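You operate a simulated robot arm through the tools that you are given. There is no shell and no other tool. Be economical: measure what you need, move in short steps, check, and stop when the job is done.

You are at the controls of a simulated robot arm. One attempt, no reset.

## Task
Strip the black sleeve off the tan hose and stand the hose on the drip rack.
Fine: guard open first, sleeve into the pass tray; free the vice after the pull.

The check looks at the end state, three seconds after you hand in, the way a careful person would. Anything else that was tipped, shoved, dropped, spilled or broken makes it a failure.

## Robot
A 6-joint arm with a two-finger parallel gripper, fixed in place. Base frame: the origin is at the foot of the arm, x ahead of it, y to its left, z up; the work surface is at about z = 0.82. Readings come in m, degrees, newtons and seconds.
With the tool pointing down near the work surface it reaches from about 0.26 to 0.68 m from the base axis. Its first joint turns from -66.0 to 66.0 degrees. Payload 2.9 kg.
Tool frame: the origin (TCP) lies between the finger pads and is the grasp point; the fingertips stand 0.03 m ahead of it; z points along the fingers, y is the line along which they close. The gripper opens to 0.11 m. The fingers are 0.02 m wide and 0.01 m thick; the gripper's body (0.048 by 0.112 m) begins 0.055 m behind the TCP.
Orientation is that of the tool frame in the base frame, as a unit quaternion [x, y, z, w]. With the fingers straight down and closing along the base's y, the tool's x points along the base's -x, its y along +y and its z along -z.

## Interface
- The arm moves only by the tool arm_command. Its argument "increments" is a list of rows, each an object of numbers (a shift or turn left out is 0, a gripper value left out holds the last): "dx", "dy", "dz": the shift along the tool's x, y, z in m; "ax", "ay", "az": the turn, a rotation vector about the tool's x, y, z in degrees. In form: [{"dx": .., "dy": .., "dz": .., "ax": .., "ay": .., "az": ..}, ...]. A call has 1 to 20 rows; each row shifts and turns the commanded pose from where the row before left it, along the tool's axes as they then stand. "gripper" is the finger opening in m, from 0 to 0.11, set as the call begins (left out, the last holds). A row lasts 0.2 s, in which the tool goes at most 0.05 m and 8.6 degrees; a call with a longer step from one row to the next is refused whole, and so is a gripper value outside its range. Where a pose cannot be reached the arm comes as near as it can. A force on the tool above 40 N (or 10 N above the force at the start of the call, whichever is more), or a blocked arm, ends the call early, and 0.2 s more pass. Each finger travels about 0.108 m/s and halts on what it meets, pressing with about 28 N; the grip force reading is that of the motor and also rises with nothing between the fingers. The clock runs only during rows and for 0.2 s after the last one: add rows that do not move to give the fingers time. It gives the time, the measured TCP pose, the force on the tool (base axes), the opening and the grip force at its end, in the units of the frame above (readings bear some noise).
- Cameras (640 x 400 px; columns grow to the right, rows downward): "scene" is fixed at [0.0869, 0.4539, 1.3713]; the picture's right is [-0.55, -0.83, 0.00], its down [-0.58, 0.38, -0.72] and it looks along [0.60, -0.40, -0.69] (base axes); focal length 216 px, centre (320, 200). "wrist" rides on the gripper at [-0.036, 0, -0.057] in the tool frame; the picture's right is [0.00, -1.00, 0.00], its down [0.97, 0.00, -0.24] and it looks along [0.24, 0.00, 0.97] (tool axes); focal length 218 px, centre (320, 200). There is no depth. A picture from a camera that has moved, and an enlarged one, comes with that camera's place and axes in the base frame and with its lens.
- camera(camera): a new picture of that camera. It takes no simulated time.
- zoom(camera, box): a new picture of the part [left, top, right, bottom] of that camera's present view, enlarged. It takes no simulated time.
- finish_job(): hands the job in; it is judged then, once.

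Work in short steps. Places have to be worked out from the pictures, the camera data and where the tool is seen: move nearer, look again, correct. Check each grasp and each placing, and mend what went wrong. You have 120 turns and 68 pictures in all, those below and enlarged ones among them. Open the gripper and draw the arm clear of the work before you hand the job in, unless the task says otherwise; then end with one line.

The tools are called after "Call:" as a command line: name --argument value ..., lists and objects as JSON in quotes. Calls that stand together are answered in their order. arm_command: Moves the arm, as the interface text tells. Its arguments: {"type":"object","properties":{"increments":{"type":"array","items":{"type":"object","properties":{"dx":{"type":"number"},"dy":{"type":"number"},"dz":{"type":"number"},"ax":{"type":"number"},"ay":{"type":"number"},"az":{"type":"number"}}}},"gripper":{"type":"number"}},"required":["increments"]} The other tools are called the same way: camera (camera) takes a picture; zoom (camera, box) takes an enlarged picture of a part of a camera's view; finish_job () hands the job in.

At the start:

```text
clock: 0.0
ee_pos: [0.3945, 0.0105, 1.199]
ee_rot: [0.0, 1.0, 0.0, 0.0]
force: [0.7, -0.4, 0.6]
finger_gap: 0.1099
grip_force: 0.0
```

scene: 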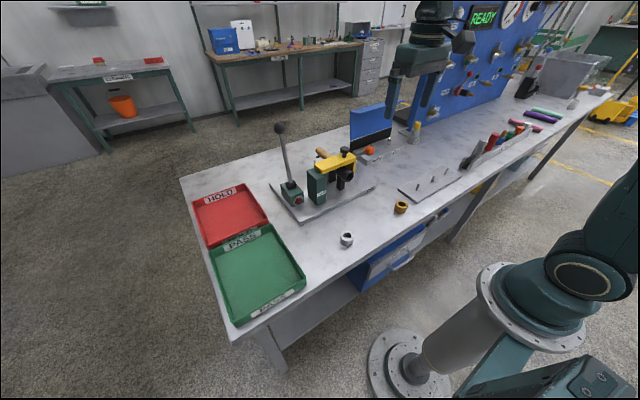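
wrist: 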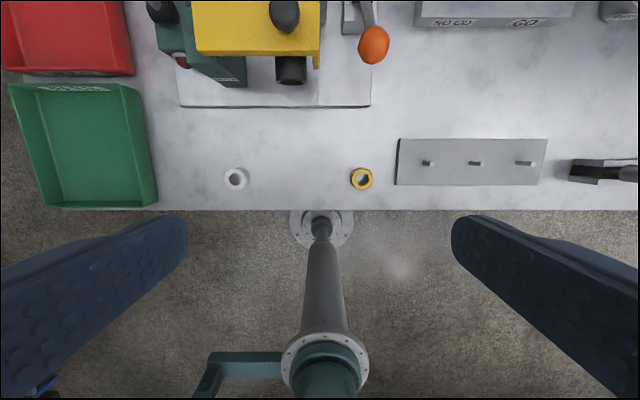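

The fixture with the yellow part, lever and knobs needs a closer look before anything moves; I zoom in on it in both views.

Call:
zoom --camera "scene" --box '[260, 90, 420, 230]'

Call:
zoom --camera "scene" --box '[380, 90, 580, 230]'

Call:
zoom --camera "wrist" --box '[140, 0, 400, 120]'

```text
2.86 times, centred on (340, 160) of scene
camera zoom: at [0.0869, 0.4539, 1.3713], right [-0.55, -0.83, 0.0], down [-0.58, 0.38, -0.72], along [0.6, -0.4, -0.69], focal length 618 px, centre (263, 314)
```

zoom: 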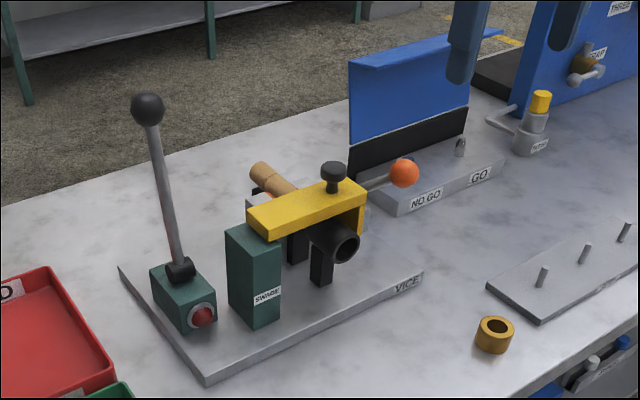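

```text
2.86 times, centred on (480, 160) of scene
camera zoom: at [0.0869, 0.4539, 1.3713], right [-0.55, -0.83, 0.0], down [-0.58, 0.38, -0.72], along [0.6, -0.4, -0.69], focal length 618 px, centre (-137, 314)
```

zoom: 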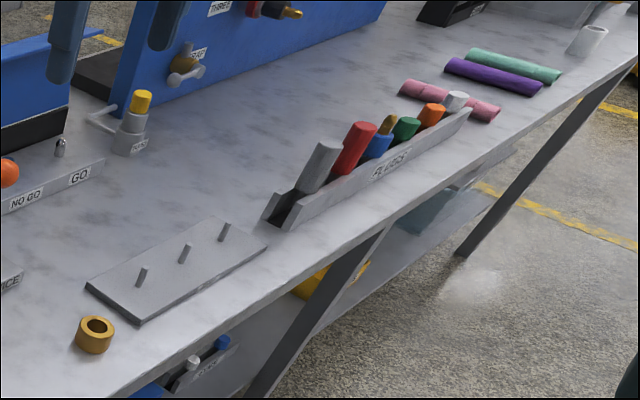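

```text
2.46 times, centred on (270, 60) of wrist
camera zoom: at [0.4326, 0.0094, 1.2574], right [0.0, -1.0, 0.0], down [-0.97, 0.0, 0.24], along [-0.24, 0.0, -0.97], focal length 537 px, centre (443, 545)
```

zoom: 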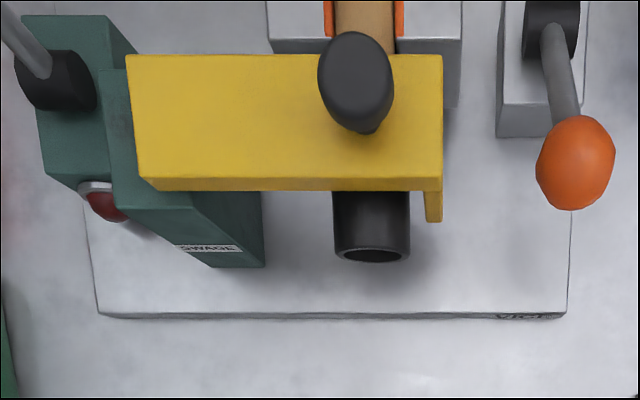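

The fixture runs along x: tan hose in the vice at the back, black sleeve sticking out toward the arm at about (0.53, 0.05, 0.90), with the yellow guard over it. I move ahead at height for a top view.

Call:
arm_command --increments '[{"dx": -0.04}, {"dx": -0.04}, {"dx": -0.04}, {"dx": -0.03}, {}]'

Call:
camera --camera "wrist"

Call:
camera --camera "scene"

```text
clock: 1.2
ee_pos: [0.5453, 0.0078, 1.1989]
ee_rot: [0.0, 1.0, 0.0, 0.0]
force: [-0.7, 0.6, 0.7]
finger_gap: 0.1099
grip_force: 0.0
```

```text
62 pictures are left
camera wrist: at [0.5822, 0.0087, 1.2569], right [0.0, -1.0, 0.0], down [-0.97, 0.0, 0.24], along [-0.24, 0.0, -0.97], focal length 218 px, centre (320, 200)
```

wrist: 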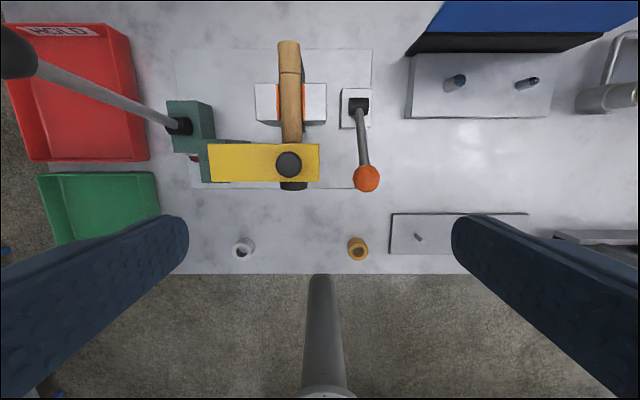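

```text
61 pictures are left
```

scene: 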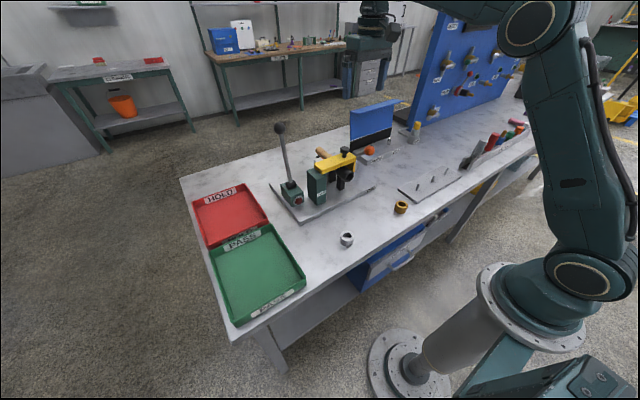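

Triangulating both wrist views: guard knob about (0.562, 0.044, 1.00), orange vice ball about (0.541, -0.050, 0.98) with pivot near (0.65, -0.056, 0.87). I zoom to see how the guard hinges and to read the rack.

Call:
zoom --camera "wrist" --box '[160, 30, 400, 200]'

Call:
zoom --camera "scene" --box '[295, 135, 385, 215]'

```text
2.35 times, centred on (280, 115) of wrist
camera zoom: at [0.5822, 0.0087, 1.2569], right [0.0, -1.0, 0.0], down [-0.97, 0.0, 0.24], along [-0.24, 0.0, -0.97], focal length 514 px, centre (414, 400)
```

zoom: 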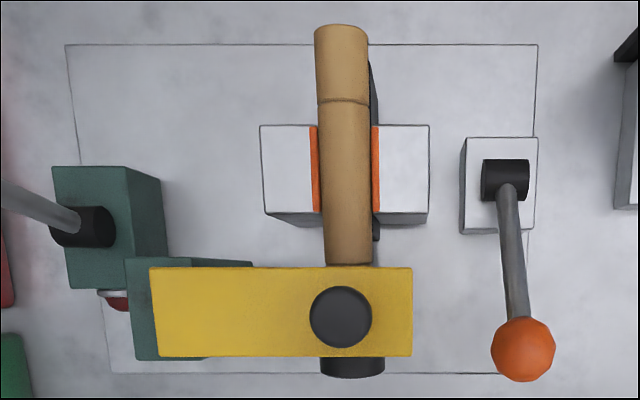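

```text
5.00 times, centred on (340, 175) of scene
camera zoom: at [0.087, 0.4539, 1.3713], right [-0.55, -0.83, 0.0], down [-0.58, 0.38, -0.72], along [0.6, -0.4, -0.69], focal length 1081 px, centre (220, 325)
```

zoom: 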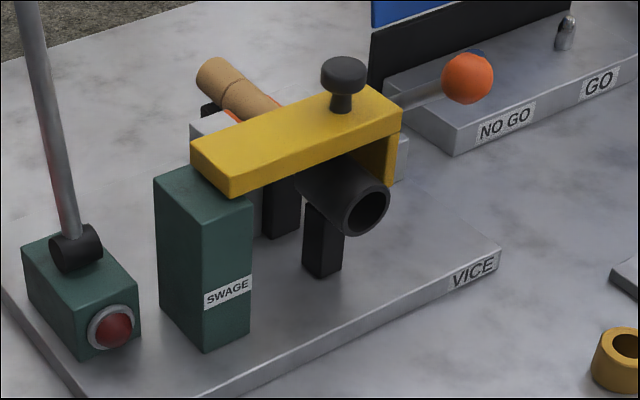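

The guard's free end has a down flange beside the sleeve, so it must lift about the green post (hinge near y≈0.15), toward +y. I'll grip its knob with the fingers closing along x so the cap can pivot; first I rotate 90° and get above it.

Call:
arm_command --increments '[{"az": 8.5}, {"az": 8.5}, {"az": 8.5}, {"az": 8.5}, {"az": 8.5}, {"az": 8.5}, {"az": 8.5}, {"az": 8.5}, {"az": 8.5}, {"az": 8.5}, {"az": 5}, {"dx": 0.036, "dy": 0.017}, {"dz": 0.04}, {"dz": 0.03}, {}]' --gripper 0.08

Call:
camera --camera "wrist"

```text
clock: 4.4
ee_pos: [0.5629, 0.0468, 1.1297]
ee_rot: [0.707, 0.707, 0.001, -0.001]
force: [0.5, 0.4, 0.4]
finger_gap: 0.0801
grip_force: 0.1
```

```text
58 pictures are left
camera wrist: at [0.5644, 0.0098, 1.1873], right [-1.0, 0.0, 0.0], down [0.0, 0.97, 0.24], along [0.0, 0.24, -0.97], focal length 218 px, centre (320, 200)
```

wrist: 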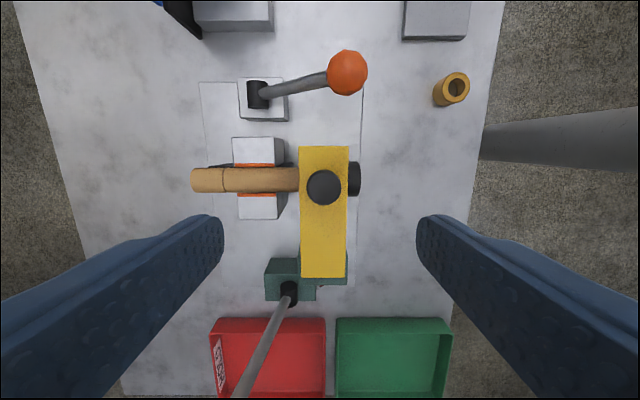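

Knob cap refined to (0.562, 0.0445), top ≈1.006, bar top ≈0.967. I descend to TCP z≈1.005, so tips stay above the bar, and then close.

Call:
arm_command --increments '[{"dx": -0.0025, "dz": 0.03}, {"dz": 0.03}, {"dz": 0.03}, {"dz": 0.02}, {"dz": 0.014}, {}]'

Call:
arm_command --increments '[{}, {}, {}]' --gripper 0.0

Call:
camera --camera "wrist"

```text
clock: 5.8
ee_pos: [0.5628, 0.0448, 1.0072]
ee_rot: [0.707, 0.707, 0.0, 0.0]
force: [0.6, -0.9, -0.3]
finger_gap: 0.0801
grip_force: 0.1
```

```text
clock: 6.6
ee_pos: [0.5614, 0.0434, 1.0058]
ee_rot: [0.707, 0.707, -0.003, -0.003]
force: [-25.6, 0.3, 1.7]
finger_gap: 0.0476
grip_force: 44.8
```

```text
57 pictures are left
camera wrist: at [0.5618, 0.0074, 1.0635], right [-1.0, 0.0, 0.01], down [0.0, 0.97, 0.24], along [-0.01, 0.24, -0.97], focal length 218 px, centre (320, 200)
```

wrist: 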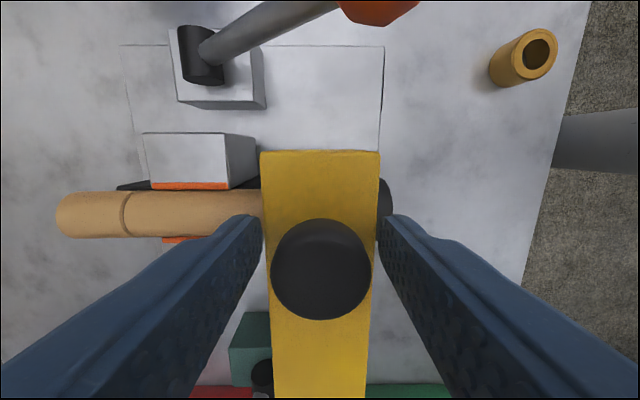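

The tips caught the bar's edges (gap 0.048 = bar width) rather than the cap. I open, raise 8 mm, and close on the cap.

Call:
arm_command --increments '[{}, {"dz": -0.008}, {}]' --gripper 0.08

Call:
arm_command --increments '[{}, {}, {}]' --gripper 0.0

```text
clock: 7.4
ee_pos: [0.5622, 0.0438, 1.0131]
ee_rot: [0.707, 0.707, 0.0, 0.001]
force: [0.4, -0.9, -0.1]
finger_gap: 0.0799
grip_force: 0.2
```

```text
clock: 8.2
ee_pos: [0.5599, 0.045, 1.0139]
ee_rot: [0.707, 0.708, -0.002, -0.002]
force: [-23.4, -0.7, 4.7]
finger_gap: 0.0291
grip_force: 44.7
```

Cap held (0.029). I relieve the sideways preload, then lift a little along the arc as a test.

Call:
arm_command --increments '[{"dy": -0.003}, {"dz": -0.005}, {"dz": -0.005, "dx": 0.001}, {}]'

Call:
camera --camera "scene"

```text
clock: 9.2
ee_pos: [0.5601, 0.0466, 1.0233]
ee_rot: [0.706, 0.708, 0.0, 0.0]
force: [6.6, 13.1, -18.7]
finger_gap: 0.0293
grip_force: 45.1
```

```text
56 pictures are left
```

scene: 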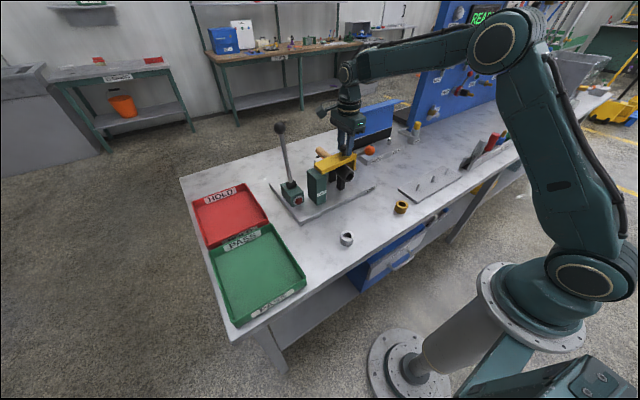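

The tool rose 9 mm with −19 N in z and +13 N in y; I zoom to see whether the guard actually lifts.

Call:
zoom --camera "scene" --box '[295, 135, 385, 215]'

```text
5.00 times, centred on (340, 175) of scene
camera zoom: at [0.0875, 0.4543, 1.3711], right [-0.55, -0.83, 0.0], down [-0.58, 0.38, -0.72], along [0.6, -0.4, -0.69], focal length 1081 px, centre (220, 325)
```

zoom: 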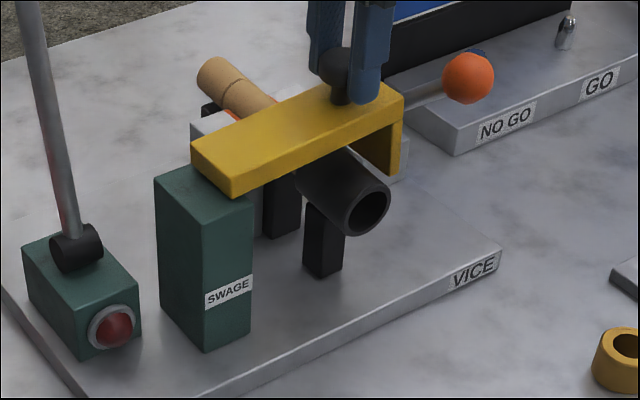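

The guard is lifting about its left end as expected. I follow the arc (hinge ≈ y 0.15, z 0.96, radius 0.11) up to about 45°.

Call:
arm_command --increments '[{"dx": 0.003}, {"dx": 0.0044, "dz": -0.008}, {"dx": 0.0044, "dz": -0.008}, {"dx": 0.006, "dz": -0.0076}, {"dx": 0.006, "dz": -0.0076}, {"dx": 0.0072, "dz": -0.0064}, {"dx": 0.0072, "dz": -0.0064}, {"dx": 0.0082, "dz": -0.005}, {"dx": 0.0082, "dz": -0.005}, {}]'

Call:
zoom --camera "scene" --box '[270, 100, 400, 215]'

```text
clock: 11.4
ee_pos: [0.5618, 0.0993, 1.0781]
ee_rot: [0.707, 0.707, 0.0, 0.001]
force: [15.4, -12.7, -4.1]
finger_gap: 0.0292
grip_force: 45.1
```

```text
3.48 times, centred on (335, 158) of scene
camera zoom: at [0.0875, 0.4536, 1.3713], right [-0.55, -0.83, 0.0], down [-0.58, 0.38, -0.72], along [0.6, -0.4, -0.69], focal length 752 px, centre (268, 348)
```

zoom: 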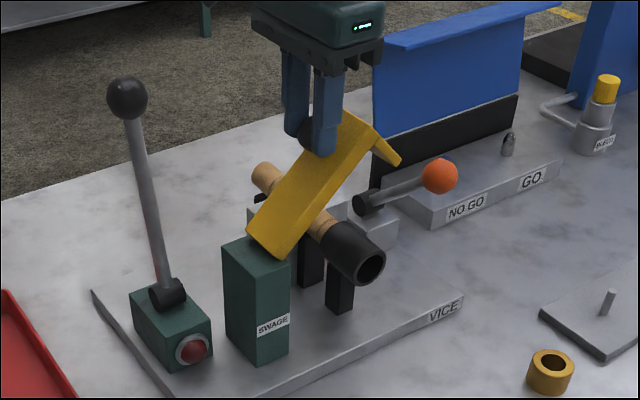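

Guard at about 45° and following well. I continue along the arc to about 85°.

Call:
arm_command --increments '[{"dx": 0.008, "dz": -0.0036, "dy": -0.001}, {"dx": 0.009, "dz": -0.0035}, {"dx": 0.0094, "dz": -0.002}, {"dx": 0.0094, "dz": -0.002}, {"dx": 0.0097, "dz": -0.0003}, {"dx": 0.0097, "dz": -0.0002}, {"dx": 0.0095, "dz": 0.0014}, {"dx": 0.0095, "dz": 0.0014}, {}]'

Call:
zoom --camera "scene" --box '[270, 100, 400, 215]'

```text
clock: 13.4
ee_pos: [0.5586, 0.1747, 1.0862]
ee_rot: [0.707, 0.707, 0.001, 0.001]
force: [-0.3, -0.8, 0.8]
finger_gap: 0.0
grip_force: 37.7
```

```text
3.48 times, centred on (335, 158) of scene
camera zoom: at [0.0869, 0.4539, 1.3713], right [-0.55, -0.83, 0.0], down [-0.58, 0.38, -0.72], along [0.6, -0.4, -0.69], focal length 752 px, centre (268, 348)
```

zoom: 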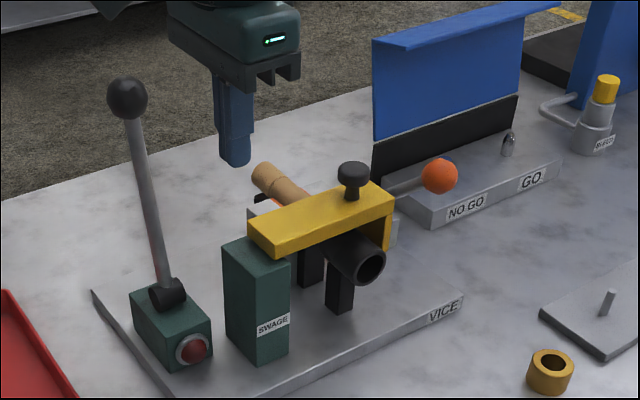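

The cap slipped out past 45° and the guard fell back shut; nothing else moved. I'll regrip and this time rotate the tool rigidly with the guard around the hinge. First, back above the knob with the gripper open.

Call:
arm_command --increments '[{"dx": -0.03}, {"dx": -0.04}, {"dx": -0.04}, {"dx": -0.0202, "dy": 0.0015}, {"dz": 0.03}, {"dz": 0.03}, {"dz": 0.0135}, {}]' --gripper 0.08

Call:
arm_command --increments '[{}, {}, {}]' --gripper 0.0

Call:
zoom --camera "wrist" --box '[200, 120, 440, 340]'

```text
clock: 15.2
ee_pos: [0.558, 0.0439, 1.0134]
ee_rot: [0.707, 0.707, 0.0, -0.001]
force: [-0.1, 0.4, 0.0]
finger_gap: 0.0802
grip_force: 0.1
```

```text
clock: 16.0
ee_pos: [0.5592, 0.0438, 1.0128]
ee_rot: [0.707, 0.707, 0.002, 0.002]
force: [21.7, 1.9, -5.2]
finger_gap: 0.0292
grip_force: 45.4
```

```text
1.82 times, centred on (320, 230) of wrist
camera zoom: at [0.5607, 0.0073, 1.0716], right [-1.0, 0.0, -0.01], down [0.0, 0.97, 0.24], along [0.01, 0.24, -0.97], focal length 397 px, centre (320, 146)
```

zoom: 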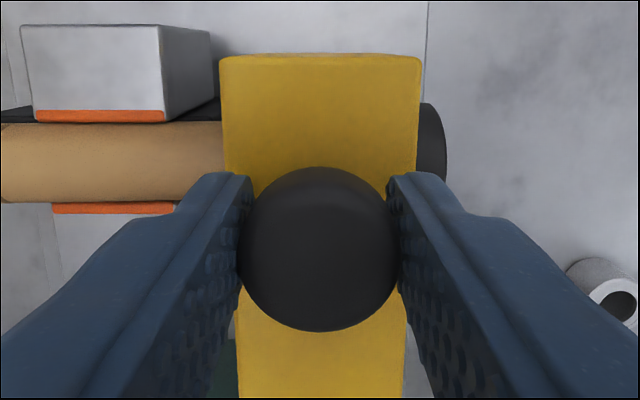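

Cap gripped again. I swing the tool with the guard, 4° rows about the hinge, first 28°.

Call:
arm_command --increments '[{"dy": 0.0018}, {"dx": 0.004, "dz": -0.0072, "ay": -4}, {"dx": 0.004, "dz": -0.0072, "ay": -4}, {"dx": 0.004, "dz": -0.0072, "ay": -4}, {"dx": 0.004, "dz": -0.0072, "ay": -4}, {"dx": 0.004, "dz": -0.0072, "ay": -4}, {"dx": 0.004, "dz": -0.0072, "ay": -4}, {"dx": 0.004, "dz": -0.0072, "ay": -4}, {}]'

Call:
zoom --camera "scene" --box '[270, 100, 400, 215]'

```text
clock: 17.3
ee_pos: [0.5592, 0.063, 1.0407]
ee_rot: [0.701, 0.696, -0.112, 0.105]
force: [-6.8, -1.9, 4.2]
finger_gap: 0.0291
grip_force: 44.8
stopped in row 6: the force on the tool passed its limit (the readings are from after the stop); the commanded pose is now the measured one
```

```text
3.48 times, centred on (335, 158) of scene
camera zoom: at [0.0866, 0.4538, 1.3713], right [-0.55, -0.83, 0.0], down [-0.58, 0.38, -0.72], along [0.6, -0.4, -0.69], focal length 752 px, centre (268, 348)
```

zoom: 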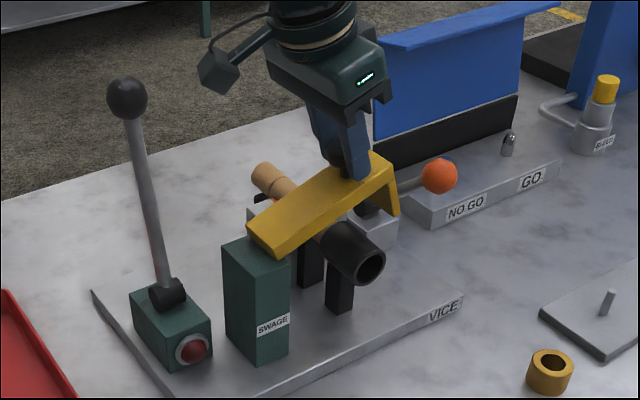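

It stopped on force with the guard about 18° up, still held. Fitting the motion puts the hinge at about (y 0.143, z 0.965), so I continue with the corrected radius.

Call:
arm_command --increments '[{"dx": 0.0036, "dz": -0.0068, "ay": -4}, {"dx": 0.0036, "dz": -0.0068, "ay": -4}, {"dx": 0.0036, "dz": -0.0068, "ay": -4}, {"dx": 0.0036, "dz": -0.0068, "ay": -4}, {}]'

```text
clock: 18.0
ee_pos: [0.5595, 0.0678, 1.0441]
ee_rot: [0.683, 0.695, -0.153, 0.164]
force: [15.8, 1.6, -6.4]
finger_gap: 0.0295
grip_force: 44.8
out of reach, approached as far as the arm can: row 1, 2, 3
stopped in row 3: the force on the tool passed its limit (the readings are from after the stop); the commanded pose is now the measured one
```

Tilting further is beyond the wrist's reach. New plan: lower the guard back, then grip the bar itself by its side edges (flat faces, 0.048 wide) so it can pivot freely while the tool stays vertical.

Call:
arm_command --increments '[{"dx": -0.0036, "dz": 0.0068, "ay": 5}, {"dx": -0.0036, "dz": 0.0068, "ay": 5}, {"dx": -0.0036, "dz": 0.0068, "ay": 5}, {"dx": -0.0036, "dz": 0.006, "ay": 5}, {}]'

Call:
arm_command --increments '[{}, {"dz": -0.02}, {"ay": 2.9}, {"ay": 2.9}, {}]' --gripper 0.08

Call:
zoom --camera "scene" --box '[270, 100, 400, 215]'

```text
clock: 19.2
ee_pos: [0.56, 0.0476, 1.0246]
ee_rot: [0.699, 0.713, -0.032, 0.04]
force: [9.8, 18.3, -19.4]
finger_gap: 0.0291
grip_force: 45.4
```

```text
clock: 20.4
ee_pos: [0.5574, 0.0475, 1.0459]
ee_rot: [0.701, 0.713, 0.004, 0.004]
force: [-1.1, -0.5, -0.3]
finger_gap: 0.08
grip_force: 0.0
```

```text
3.48 times, centred on (335, 158) of scene
camera zoom: at [0.0869, 0.4539, 1.3713], right [-0.55, -0.83, 0.0], down [-0.58, 0.38, -0.72], along [0.6, -0.4, -0.69], focal length 752 px, centre (268, 348)
```

zoom: 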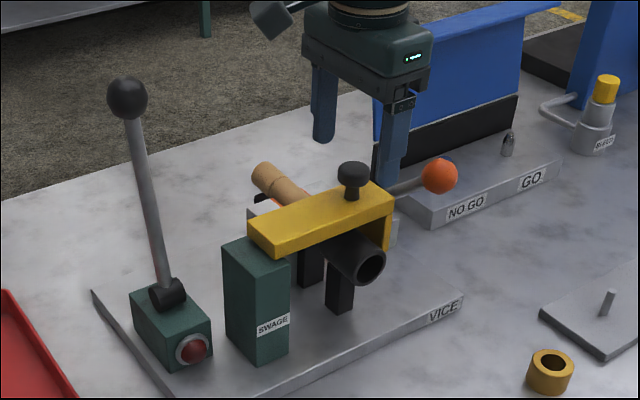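

Guard is closed again and undisturbed otherwise. Sleeve axis works out at about z 0.919 (top ≈0.94), so fingertips at ≈0.957 are safe; I go down over the bar's sides and close.

Call:
arm_command --increments '[{"dx": -0.0045, "dy": 0.0028, "az": 1}, {"dz": 0.03}, {"dz": 0.018}, {"dz": 0.011}, {}]'

Call:
arm_command --increments '[{}, {}, {}]' --gripper 0.0

Call:
zoom --camera "scene" --box '[270, 100, 400, 215]'

```text
clock: 21.6
ee_pos: [0.5625, 0.0425, 0.9848]
ee_rot: [0.707, 0.707, 0.003, 0.004]
force: [-0.2, 0.4, 0.3]
finger_gap: 0.08
grip_force: 0.0
```

```text
clock: 22.4
ee_pos: [0.5609, 0.0419, 0.9844]
ee_rot: [0.707, 0.707, 0.001, 0.001]
force: [-24.0, 0.3, 2.6]
finger_gap: 0.0476
grip_force: 44.9
```

```text
3.48 times, centred on (335, 158) of scene
camera zoom: at [0.0863, 0.4539, 1.3713], right [-0.55, -0.83, 0.0], down [-0.58, 0.38, -0.72], along [0.6, -0.4, -0.69], focal length 752 px, centre (268, 348)
```

zoom: 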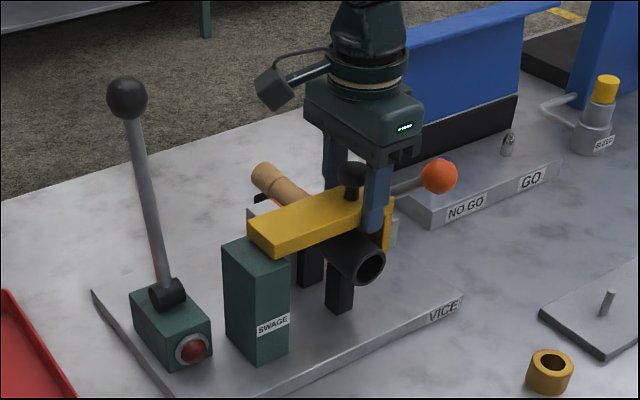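

The bar is held by its sides (0.0476). I lift along the arc with radius 0.102 to 50°, tool vertical.

Call:
arm_command --increments '[{"dy": -0.002}, {"dx": 0.0004, "dz": -0.0089}, {"dx": 0.0011, "dz": -0.0088}, {"dx": 0.0023, "dz": -0.0086}, {"dx": 0.0023, "dz": -0.0086}, {"dx": 0.0037, "dz": -0.008}, {"dx": 0.0038, "dz": -0.008}, {"dx": 0.0051, "dz": -0.0073}, {"dx": 0.0051, "dz": -0.0073}, {"dx": 0.0063, "dz": -0.0063}, {"dx": 0.0063, "dz": -0.0063}, {}]'

Call:
zoom --camera "scene" --box '[270, 100, 400, 215]'

```text
clock: 25.0
ee_pos: [0.5597, 0.0788, 1.0658]
ee_rot: [0.708, 0.706, 0.004, 0.004]
force: [8.2, -9.8, -8.2]
finger_gap: 0.0475
grip_force: 45.2
```

```text
3.48 times, centred on (335, 158) of scene
camera zoom: at [0.0873, 0.4537, 1.3713], right [-0.55, -0.83, 0.0], down [-0.58, 0.38, -0.72], along [0.6, -0.4, -0.69], focal length 752 px, centre (268, 348)
```

zoom: 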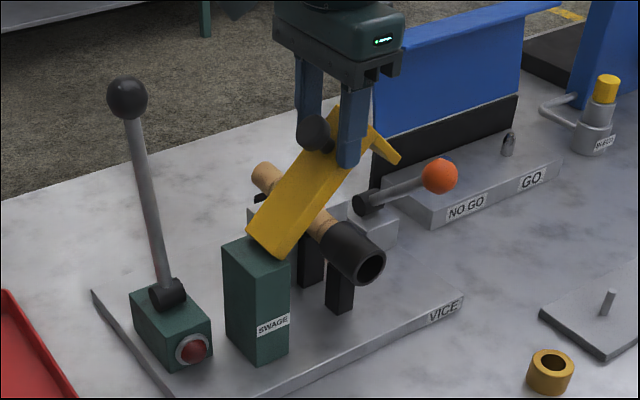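

Working at ~50°, forces just the guard's own resistance. I carry on to 80°.

Call:
arm_command --increments '[{"dx": 0.0073, "dz": -0.0051}, {"dx": 0.0073, "dz": -0.0051}, {"dx": 0.008, "dz": -0.0038}, {"dx": 0.008, "dz": -0.0037}, {"dx": 0.0086, "dz": -0.0023}, {"dx": 0.0086, "dz": -0.0023}, {}]'

Call:
zoom --camera "scene" --box '[270, 100, 400, 215]'

```text
clock: 26.6
ee_pos: [0.5596, 0.1274, 1.0869]
ee_rot: [0.707, 0.707, 0.005, 0.004]
force: [4.6, -13.6, 2.5]
finger_gap: 0.0472
grip_force: 45.4
```

```text
3.48 times, centred on (335, 158) of scene
camera zoom: at [0.087, 0.4535, 1.3714], right [-0.55, -0.83, 0.0], down [-0.58, 0.38, -0.72], along [0.6, -0.4, -0.69], focal length 752 px, centre (268, 348)
```

zoom: 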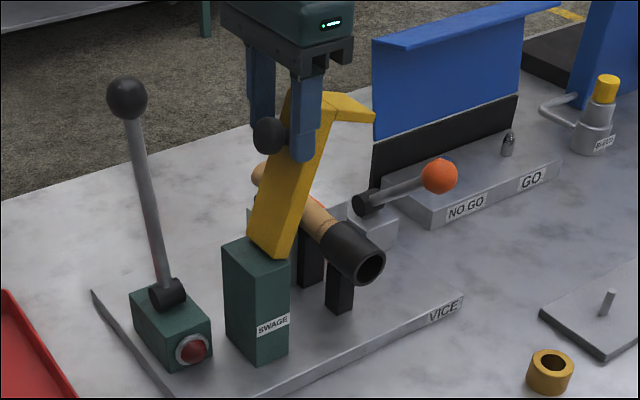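

About 80° now. I continue past vertical to 110°.

Call:
arm_command --increments '[{"dx": 0.0089, "dz": -0.0008}, {"dx": 0.0089, "dz": -0.0007}, {"dx": 0.0089, "dz": 0.0007}, {"dx": 0.0089, "dz": 0.0008}, {"dx": 0.0086, "dz": 0.0023}, {"dx": 0.0086, "dz": 0.0023}, {}]'

Call:
zoom --camera "scene" --box '[270, 100, 400, 215]'

```text
clock: 28.2
ee_pos: [0.5595, 0.1793, 1.0814]
ee_rot: [0.708, 0.706, 0.003, 0.003]
force: [6.1, -15.4, -5.9]
finger_gap: 0.0292
grip_force: 44.8
```

```text
3.48 times, centred on (335, 158) of scene
camera zoom: at [0.0872, 0.4535, 1.3714], right [-0.55, -0.83, 0.0], down [-0.58, 0.38, -0.72], along [0.6, -0.4, -0.69], focal length 752 px, centre (268, 348)
```

zoom: 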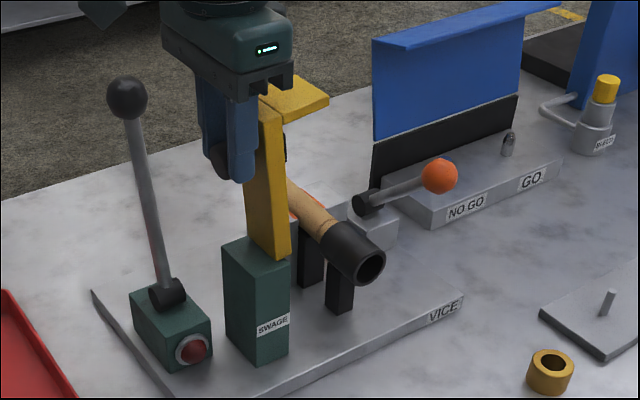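

The fingers slid off the bar onto the knob, the guard seems to stand at a stop slightly past vertical. I open and look whether it stays.

Call:
arm_command --increments '[{}, {}, {}, {}]' --gripper 0.09

Call:
zoom --camera "scene" --box '[270, 100, 400, 215]'

Call:
camera --camera "wrist"

```text
clock: 29.2
ee_pos: [0.5596, 0.1797, 1.0819]
ee_rot: [0.707, 0.707, 0.003, 0.004]
force: [0.3, 0.1, 0.2]
finger_gap: 0.0902
grip_force: 0.1
```

```text
3.48 times, centred on (335, 158) of scene
camera zoom: at [0.0869, 0.4539, 1.3713], right [-0.55, -0.83, 0.0], down [-0.58, 0.38, -0.72], along [0.6, -0.4, -0.69], focal length 752 px, centre (268, 348)
```

zoom: 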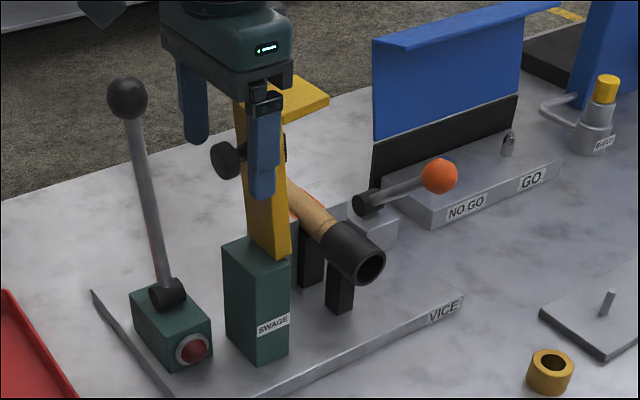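

```text
44 pictures are left
camera wrist: at [0.5603, 0.1438, 1.1392], right [-1.0, 0.0, -0.01], down [0.0, 0.97, 0.24], along [0.01, 0.24, -0.97], focal length 218 px, centre (320, 200)
```

wrist: 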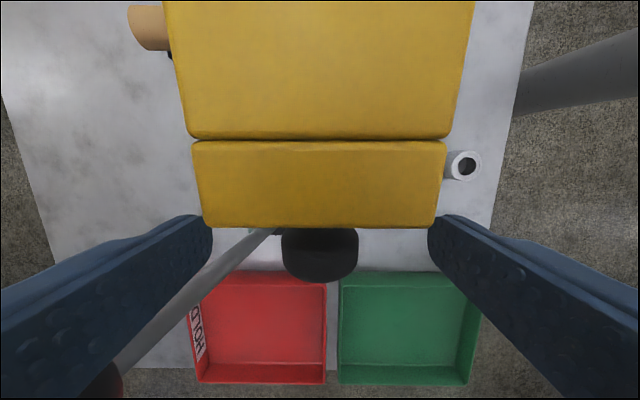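

The guard stays open. I rise clear, turn the gripper back to close along y, and look down at the sleeve.

Call:
arm_command --increments '[{"dz": -0.03}, {"dz": -0.04}, {"dz": -0.04}, {"dy": -0.02, "dx": -0.03}, {"dy": -0.02, "dx": -0.03}, {"dy": -0.02, "dx": -0.03}, {"dx": -0.03}, {"az": -8.5}, {"az": -8.5}, {"az": -8.5}, {"az": -8.5}, {"az": -8.5}, {"az": -8.5}, {"az": -8.5}, {"az": -8.5}, {"az": -8.5}, {"az": -8.5}]'

Call:
arm_command --increments '[{"az": -5}, {"dz": 0.03}, {}]'

Call:
camera --camera "wrist"

Call:
zoom --camera "scene" --box '[300, 130, 380, 205]'

```text
clock: 32.8
ee_pos: [0.4969, 0.0601, 1.1914]
ee_rot: [0.042, 0.999, 0.0, 0.006]
force: [-0.4, 0.1, -0.4]
finger_gap: 0.0902
grip_force: 0.1
```

```text
clock: 33.6
ee_pos: [0.5035, 0.06, 1.1659]
ee_rot: [-0.001, 1.0, 0.0, 0.005]
force: [0.3, 0.1, 0.1]
finger_gap: 0.09
grip_force: 0.1
out of reach, approached as far as the arm can: row 2
```

```text
43 pictures are left
camera wrist: at [0.5408, 0.0591, 1.2244], right [0.0, -1.0, 0.0], down [-0.97, 0.0, 0.23], along [-0.23, 0.0, -0.97], focal length 218 px, centre (320, 200)
```

wrist: 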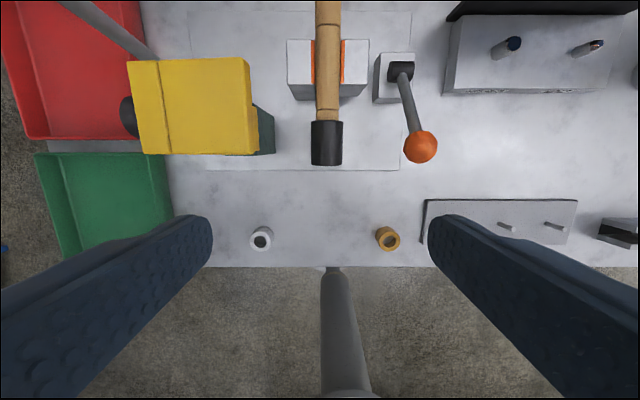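

```text
5.33 times, centred on (340, 168) of scene
camera zoom: at [0.0869, 0.4539, 1.3713], right [-0.55, -0.83, 0.0], down [-0.58, 0.38, -0.72], along [0.6, -0.4, -0.69], focal length 1153 px, centre (213, 373)
```

zoom: 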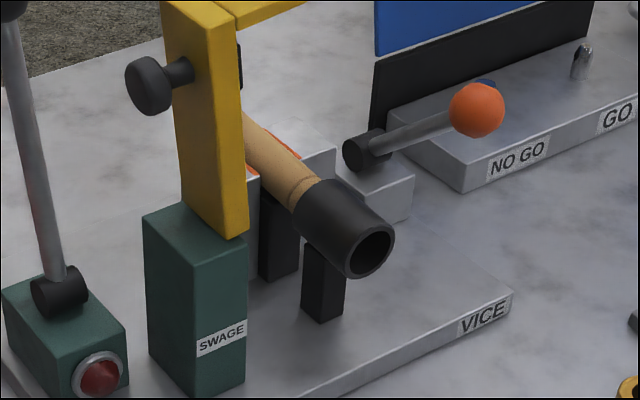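

The guard stands open; its flange reaches to about y 0.096 near z 1.09. Sleeve spans x 0.518–0.574, axis (y≈0.048, z≈0.919), diameter 0.04. I tilt the tool 25° so the wrist leans back from the guard, and stop in front of it.

Call:
arm_command --increments '[{"ay": -8.3}, {"ay": -8.3}, {"ay": -8.0}, {}]' --gripper 0.07

```text
clock: 34.6
ee_pos: [0.5877, 0.071, 1.2516]
ee_rot: [0.001, 0.976, -0.001, 0.217]
force: [0.4, -0.3, 0.8]
finger_gap: 0.0698
grip_force: 0.1
out of reach, approached as far as the arm can: row 1, 2, 3
```

Those poses came out as unreachable, and the arm drifted up; I look at the arm's configuration before going on.

Call:
camera --camera "scene"

Call:
arm_command --increments '[{"ay": 8.0}, {"ay": 8.3}, {"ay": 8.3}, {}]'

```text
41 pictures are left
```

scene: 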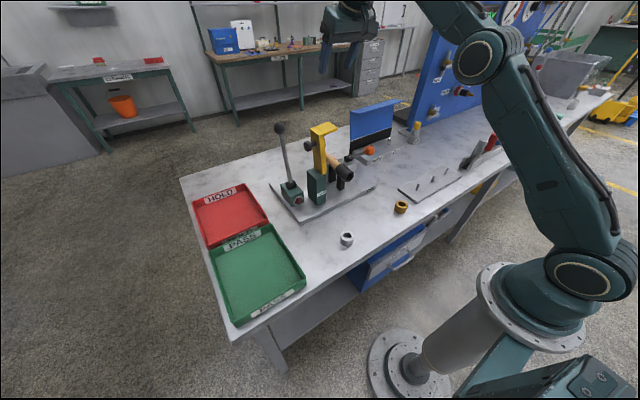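

```text
clock: 35.6
ee_pos: [0.5886, 0.074, 1.2202]
ee_rot: [-0.001, 0.999, 0.001, 0.044]
force: [0.0, 0.6, -0.8]
finger_gap: 0.0699
grip_force: 0.1
out of reach, approached as far as the arm can: row 3
```

I test whether lower and closer poses are reachable: small moves down and back toward the arm, still in free space above the bench.

Call:
arm_command --increments '[{"ay": 5}, {"dx": 0.02}, {"dx": 0.02}, {"dx": 0.02}, {}]'

```text
clock: 36.8
ee_pos: [0.5169, 0.0715, 1.2147]
ee_rot: [0.0, 1.0, 0.001, -0.001]
force: [0.3, 1.0, -1.0]
finger_gap: 0.0699
grip_force: 0.1
out of reach, approached as far as the arm can: row 1
```

Reachable again at (0.517, 0.072, 1.215). I go down vertically and forward, in front of the sleeve, then tilt there.

Call:
arm_command --increments '[{"dx": 0.02, "dy": -0.0115}, {"dx": 0.02, "dy": -0.012}, {"dz": 0.04}, {"dz": 0.04}, {"dz": 0.04}, {"dz": 0.04}, {"dz": 0.03}, {}]'

Call:
arm_command --increments '[{"ay": -6}, {"ay": -6}, {"ay": -6}, {}]'

Call:
camera --camera "scene"

```text
clock: 38.6
ee_pos: [0.476, 0.0501, 1.0236]
ee_rot: [-0.001, 1.0, 0.002, -0.001]
force: [0.2, -0.2, 0.1]
finger_gap: 0.0699
grip_force: 0.1
```

```text
clock: 39.6
ee_pos: [0.4772, 0.0479, 1.024]
ee_rot: [-0.002, 0.988, 0.001, 0.157]
force: [0.5, -0.4, -0.4]
finger_gap: 0.07
grip_force: 0.1
```

```text
40 pictures are left
```

scene: 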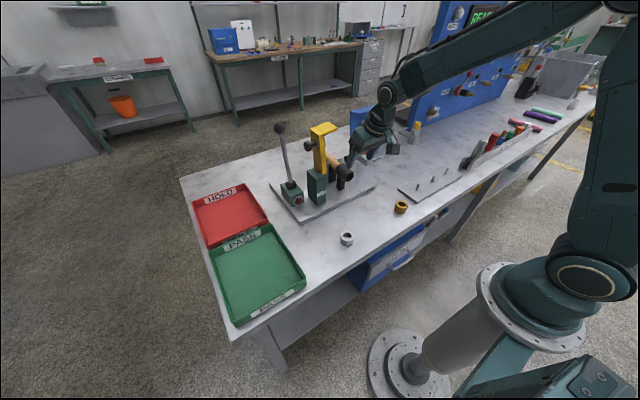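

Tilt works here. I go most of the way toward the sleeve and check alignment with the wrist camera.

Call:
arm_command --increments '[{"dx": -0.023}, {"dz": 0.03}, {"dz": 0.02}, {}]'

Call:
camera --camera "wrist"

```text
clock: 40.6
ee_pos: [0.5143, 0.0497, 0.9843]
ee_rot: [-0.001, 0.988, 0.0, 0.155]
force: [-0.3, 0.3, 0.0]
finger_gap: 0.0701
grip_force: 0.1
```

```text
39 pictures are left
camera wrist: at [0.5323, 0.0485, 1.0494], right [0.0, -1.0, 0.0], down [-1.0, 0.0, -0.07], along [0.07, 0.0, -1.0], focal length 218 px, centre (320, 200)
```

wrist: 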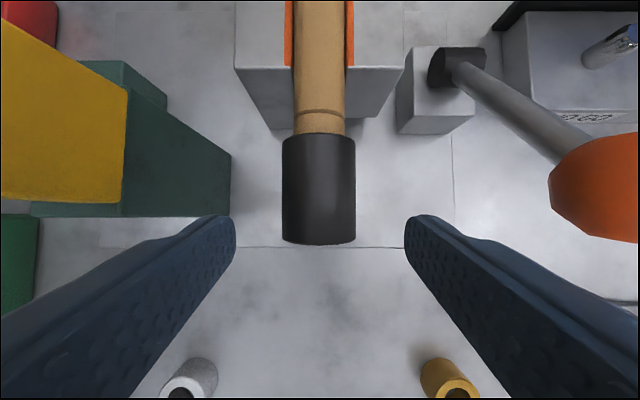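

Aligned (sleeve centre y≈0.0485, x 0.518–0.575). I descend the last 67 mm and close.

Call:
arm_command --increments '[{"dz": 0.025}, {"dz": 0.022}, {"dz": 0.02}, {}]'

Call:
arm_command --increments '[{}, {}, {}]' --gripper 0.0

Call:
camera --camera "wrist"

```text
clock: 41.6
ee_pos: [0.5366, 0.0487, 0.919]
ee_rot: [-0.002, 0.988, 0.001, 0.155]
force: [-0.1, 0.3, 0.0]
finger_gap: 0.07
grip_force: 0.1
```

```text
clock: 42.4
ee_pos: [0.5362, 0.0474, 0.9186]
ee_rot: [-0.001, 0.988, 0.001, 0.156]
force: [0.6, 2.7, -0.6]
finger_gap: 0.0393
grip_force: 27.5
```

```text
38 pictures are left
camera wrist: at [0.553, 0.0478, 0.9846], right [0.0, -1.0, 0.0], down [-1.0, 0.0, -0.07], along [0.07, 0.0, -1.0], focal length 218 px, centre (320, 200)
```

wrist: 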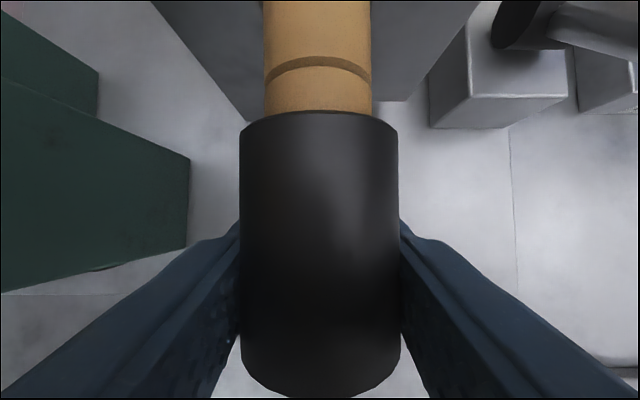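

Sleeve gripped, well centred. I pull it along −x in small steps.

Call:
arm_command --increments '[{"dx": 0.0048, "dz": -0.0015}, {"dx": 0.0048, "dz": -0.0015}, {"dx": 0.0048, "dz": -0.0015}, {"dx": 0.0048, "dz": -0.0015}, {}]'

Call:
camera --camera "wrist"

```text
clock: 43.6
ee_pos: [0.5164, 0.0476, 0.9192]
ee_rot: [-0.002, 0.988, 0.0, 0.156]
force: [1.0, -0.5, -1.3]
finger_gap: 0.0393
grip_force: 27.6
```

```text
37 pictures are left
camera wrist: at [0.5334, 0.0474, 0.9859], right [0.0, -1.0, 0.0], down [-1.0, 0.0, -0.07], along [0.07, 0.0, -1.0], focal length 218 px, centre (320, 200)
```

wrist: 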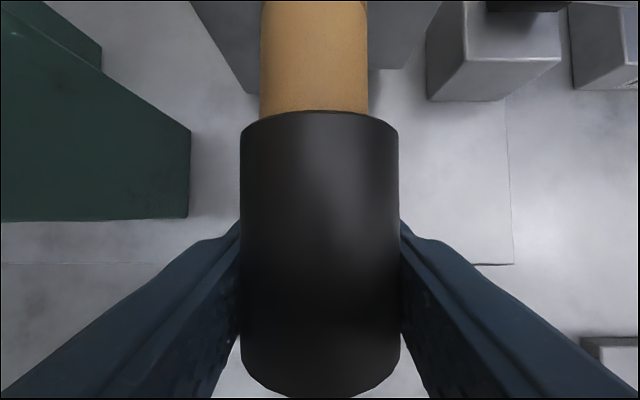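

The hose ring stayed put while the sleeve moved, so the sleeve is sliding off. I pull another 60 mm.

Call:
arm_command --increments '[{"dx": 0.0095, "dz": -0.0031}, {"dx": 0.0095, "dz": -0.0031}, {"dx": 0.0095, "dz": -0.0031}, {"dx": 0.0095, "dz": -0.0031}, {"dx": 0.0095, "dz": -0.0031}, {"dx": 0.0095, "dz": -0.0031}, {}]'

Call:
camera --camera "wrist"

```text
clock: 45.2
ee_pos: [0.4552, 0.0477, 0.9207]
ee_rot: [-0.001, 0.988, 0.001, 0.155]
force: [-0.8, 0.2, 0.0]
finger_gap: 0.0394
grip_force: 27.9
```

```text
36 pictures are left
camera wrist: at [0.4736, 0.0472, 0.9872], right [0.0, -1.0, 0.0], down [-1.0, 0.0, -0.07], along [0.07, 0.0, -1.0], focal length 218 px, centre (320, 200)
```

wrist: 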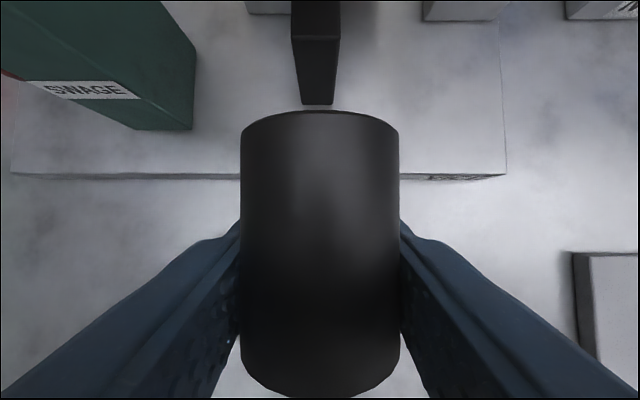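

The sleeve is off. I check with the scene camera that the hose is still in the vice.

Call:
camera --camera "scene"

Call:
zoom --camera "scene" --box '[300, 110, 420, 210]'

```text
35 pictures are left
```

scene: 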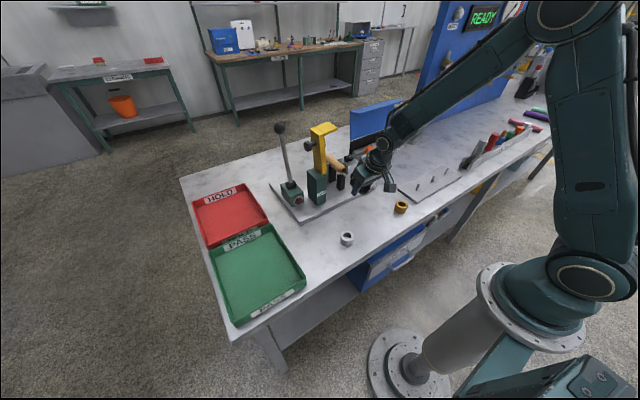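

```text
4.00 times, centred on (360, 160) of scene
camera zoom: at [0.0869, 0.4539, 1.3713], right [-0.55, -0.83, 0.0], down [-0.58, 0.38, -0.72], along [0.6, -0.4, -0.69], focal length 864 px, centre (160, 360)
```

zoom: 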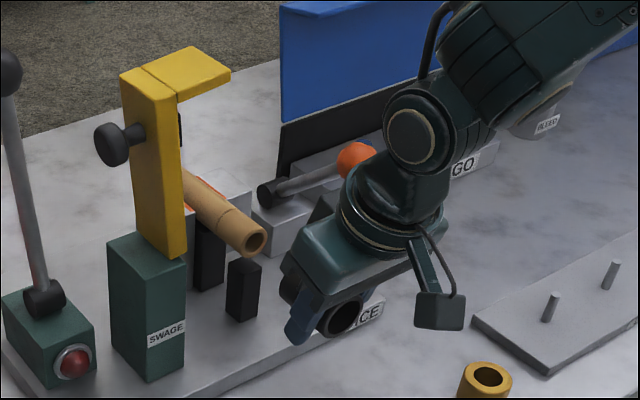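

Hose intact in the vice, end at x≈0.547, hollow. I lift the sleeve and carry it over toward the pass tray (centre ≈ (0.42, 0.44)), keeping the tilt so the sleeve stays level.

Call:
arm_command --increments '[{"dx": -0.0124, "dz": -0.038}, {"dx": -0.0124, "dz": -0.038}, {"dx": -0.0124, "dz": -0.038}, {"dy": 0.04, "dx": 0.008, "dz": -0.0025}, {"dy": 0.04, "dx": 0.008, "dz": -0.0025}, {"dy": 0.04, "dx": 0.008, "dz": -0.0025}, {"dy": 0.04, "dx": 0.008, "dz": -0.0025}, {"dy": 0.04}, {"dy": 0.04}, {"dy": 0.04}, {"dy": 0.04}, {}]'

Call:
camera --camera "wrist"

```text
clock: 47.8
ee_pos: [0.4218, 0.3669, 1.0427]
ee_rot: [0.0, 0.988, 0.001, 0.155]
force: [0.1, -0.8, -0.6]
finger_gap: 0.0392
grip_force: 28.2
```

```text
33 pictures are left
camera wrist: at [0.439, 0.3659, 1.1085], right [0.0, -1.0, 0.0], down [-1.0, 0.0, -0.07], along [0.07, 0.0, -1.0], focal length 218 px, centre (320, 200)
```

wrist: 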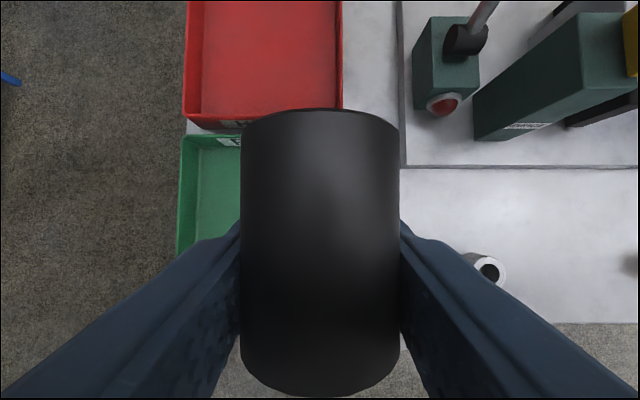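

Tray interior is roughly x 0.32–0.535, y 0.34–0.53, centre (0.43, 0.437). I move over the centre and descend, stopping just above the floor.

Call:
arm_command --increments '[{"dy": 0.035, "dx": -0.004, "dz": 0.001}, {"dy": 0.035, "dx": -0.004, "dz": 0.001}, {"dx": 0.0124, "dz": 0.038}, {"dx": 0.0124, "dz": 0.038}, {"dx": 0.0124, "dz": 0.038}, {"dx": 0.0093, "dz": 0.0285}, {"dx": 0.0062, "dz": 0.019}, {}]'

Call:
zoom --camera "scene" --box '[180, 150, 340, 340]'

```text
clock: 49.6
ee_pos: [0.4312, 0.4364, 0.8703]
ee_rot: [0.0, 0.988, 0.002, 0.155]
force: [0.1, -0.4, -0.5]
finger_gap: 0.0392
grip_force: 28.2
```

```text
2.11 times, centred on (260, 245) of scene
camera zoom: at [0.0869, 0.4539, 1.3713], right [-0.55, -0.83, 0.0], down [-0.58, 0.38, -0.72], along [0.6, -0.4, -0.69], focal length 455 px, centre (446, 105)
```

zoom: 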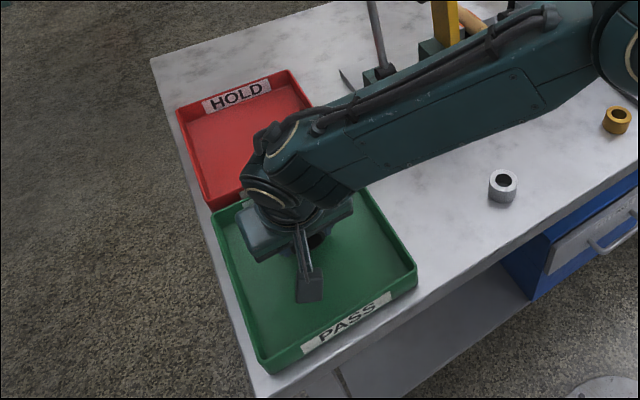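

In the tray, well inside the walls. I lower in small steps until light contact or about 0.858, then open partway.

Call:
arm_command --increments '[{"dx": 0.0012, "dz": 0.0038}, {"dx": 0.0012, "dz": 0.0038}, {"dx": 0.0009, "dz": 0.0029}, {}]'

Call:
arm_command --increments '[{}, {}, {}]' --gripper 0.065

Call:
arm_command --increments '[{"dz": -0.02}, {"dz": -0.03}, {"dz": -0.04}, {"dz": -0.04}, {"dz": -0.04}, {}]'

Call:
camera --camera "wrist"

```text
clock: 50.6
ee_pos: [0.4291, 0.4375, 0.8605]
ee_rot: [-0.001, 0.988, 0.001, 0.156]
force: [0.0, 0.2, 0.7]
finger_gap: 0.0396
grip_force: 28.0
```

```text
clock: 51.4
ee_pos: [0.4289, 0.4377, 0.8608]
ee_rot: [-0.001, 0.988, 0.001, 0.155]
force: [-0.7, -0.4, 0.7]
finger_gap: 0.0652
grip_force: 0.1
```

```text
clock: 52.8
ee_pos: [0.3773, 0.4378, 1.0235]
ee_rot: [-0.001, 0.988, 0.001, 0.156]
force: [0.7, 0.5, 0.0]
finger_gap: 0.0647
grip_force: 0.0
```

```text
31 pictures are left
camera wrist: at [0.3951, 0.4377, 1.0891], right [0.0, -1.0, 0.0], down [-1.0, 0.0, -0.07], along [0.07, 0.0, -1.0], focal length 218 px, centre (320, 200)
```

wrist: 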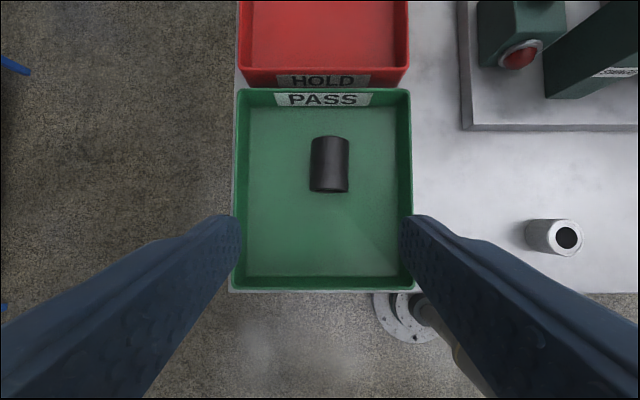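

The sleeve lies flat in the PASS tray. Now the vice lever: I travel back at height, x ≈0.38, to look at the orange ball.

Call:
arm_command --increments '[{"dx": -0.0124, "dz": -0.038}, {"dx": -0.0124, "dz": -0.038}, {"dy": -0.041}, {"dy": -0.041}, {"dy": -0.041}, {"dy": -0.041}, {"dy": -0.041}, {"dy": -0.041}, {"dy": -0.041}, {"dy": -0.041}, {"dy": -0.041}, {"dy": -0.041}, {"dy": -0.041}, {"dy": -0.037}, {"dx": -0.038, "dz": 0.0124}, {"dx": -0.038, "dz": 0.0124}, {}]'

Call:
camera --camera "wrist"

```text
clock: 56.4
ee_pos: [0.459, -0.0518, 1.1004]
ee_rot: [-0.001, 0.988, 0.002, 0.156]
force: [0.3, 0.4, -0.2]
finger_gap: 0.0649
grip_force: 0.1
```

```text
30 pictures are left
camera wrist: at [0.4762, -0.0524, 1.1655], right [0.0, -1.0, 0.0], down [-1.0, 0.0, -0.07], along [0.07, 0.0, -1.0], focal length 218 px, centre (320, 200)
```

wrist: 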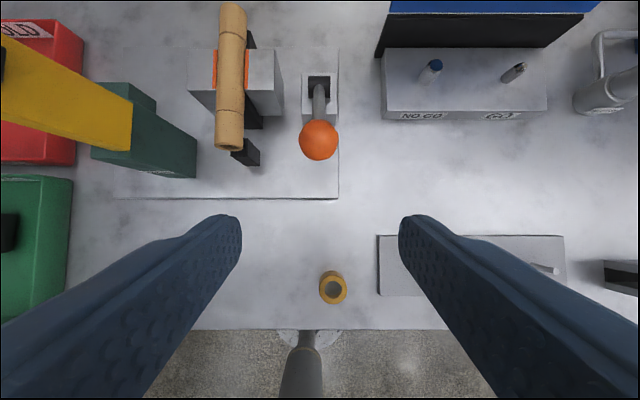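

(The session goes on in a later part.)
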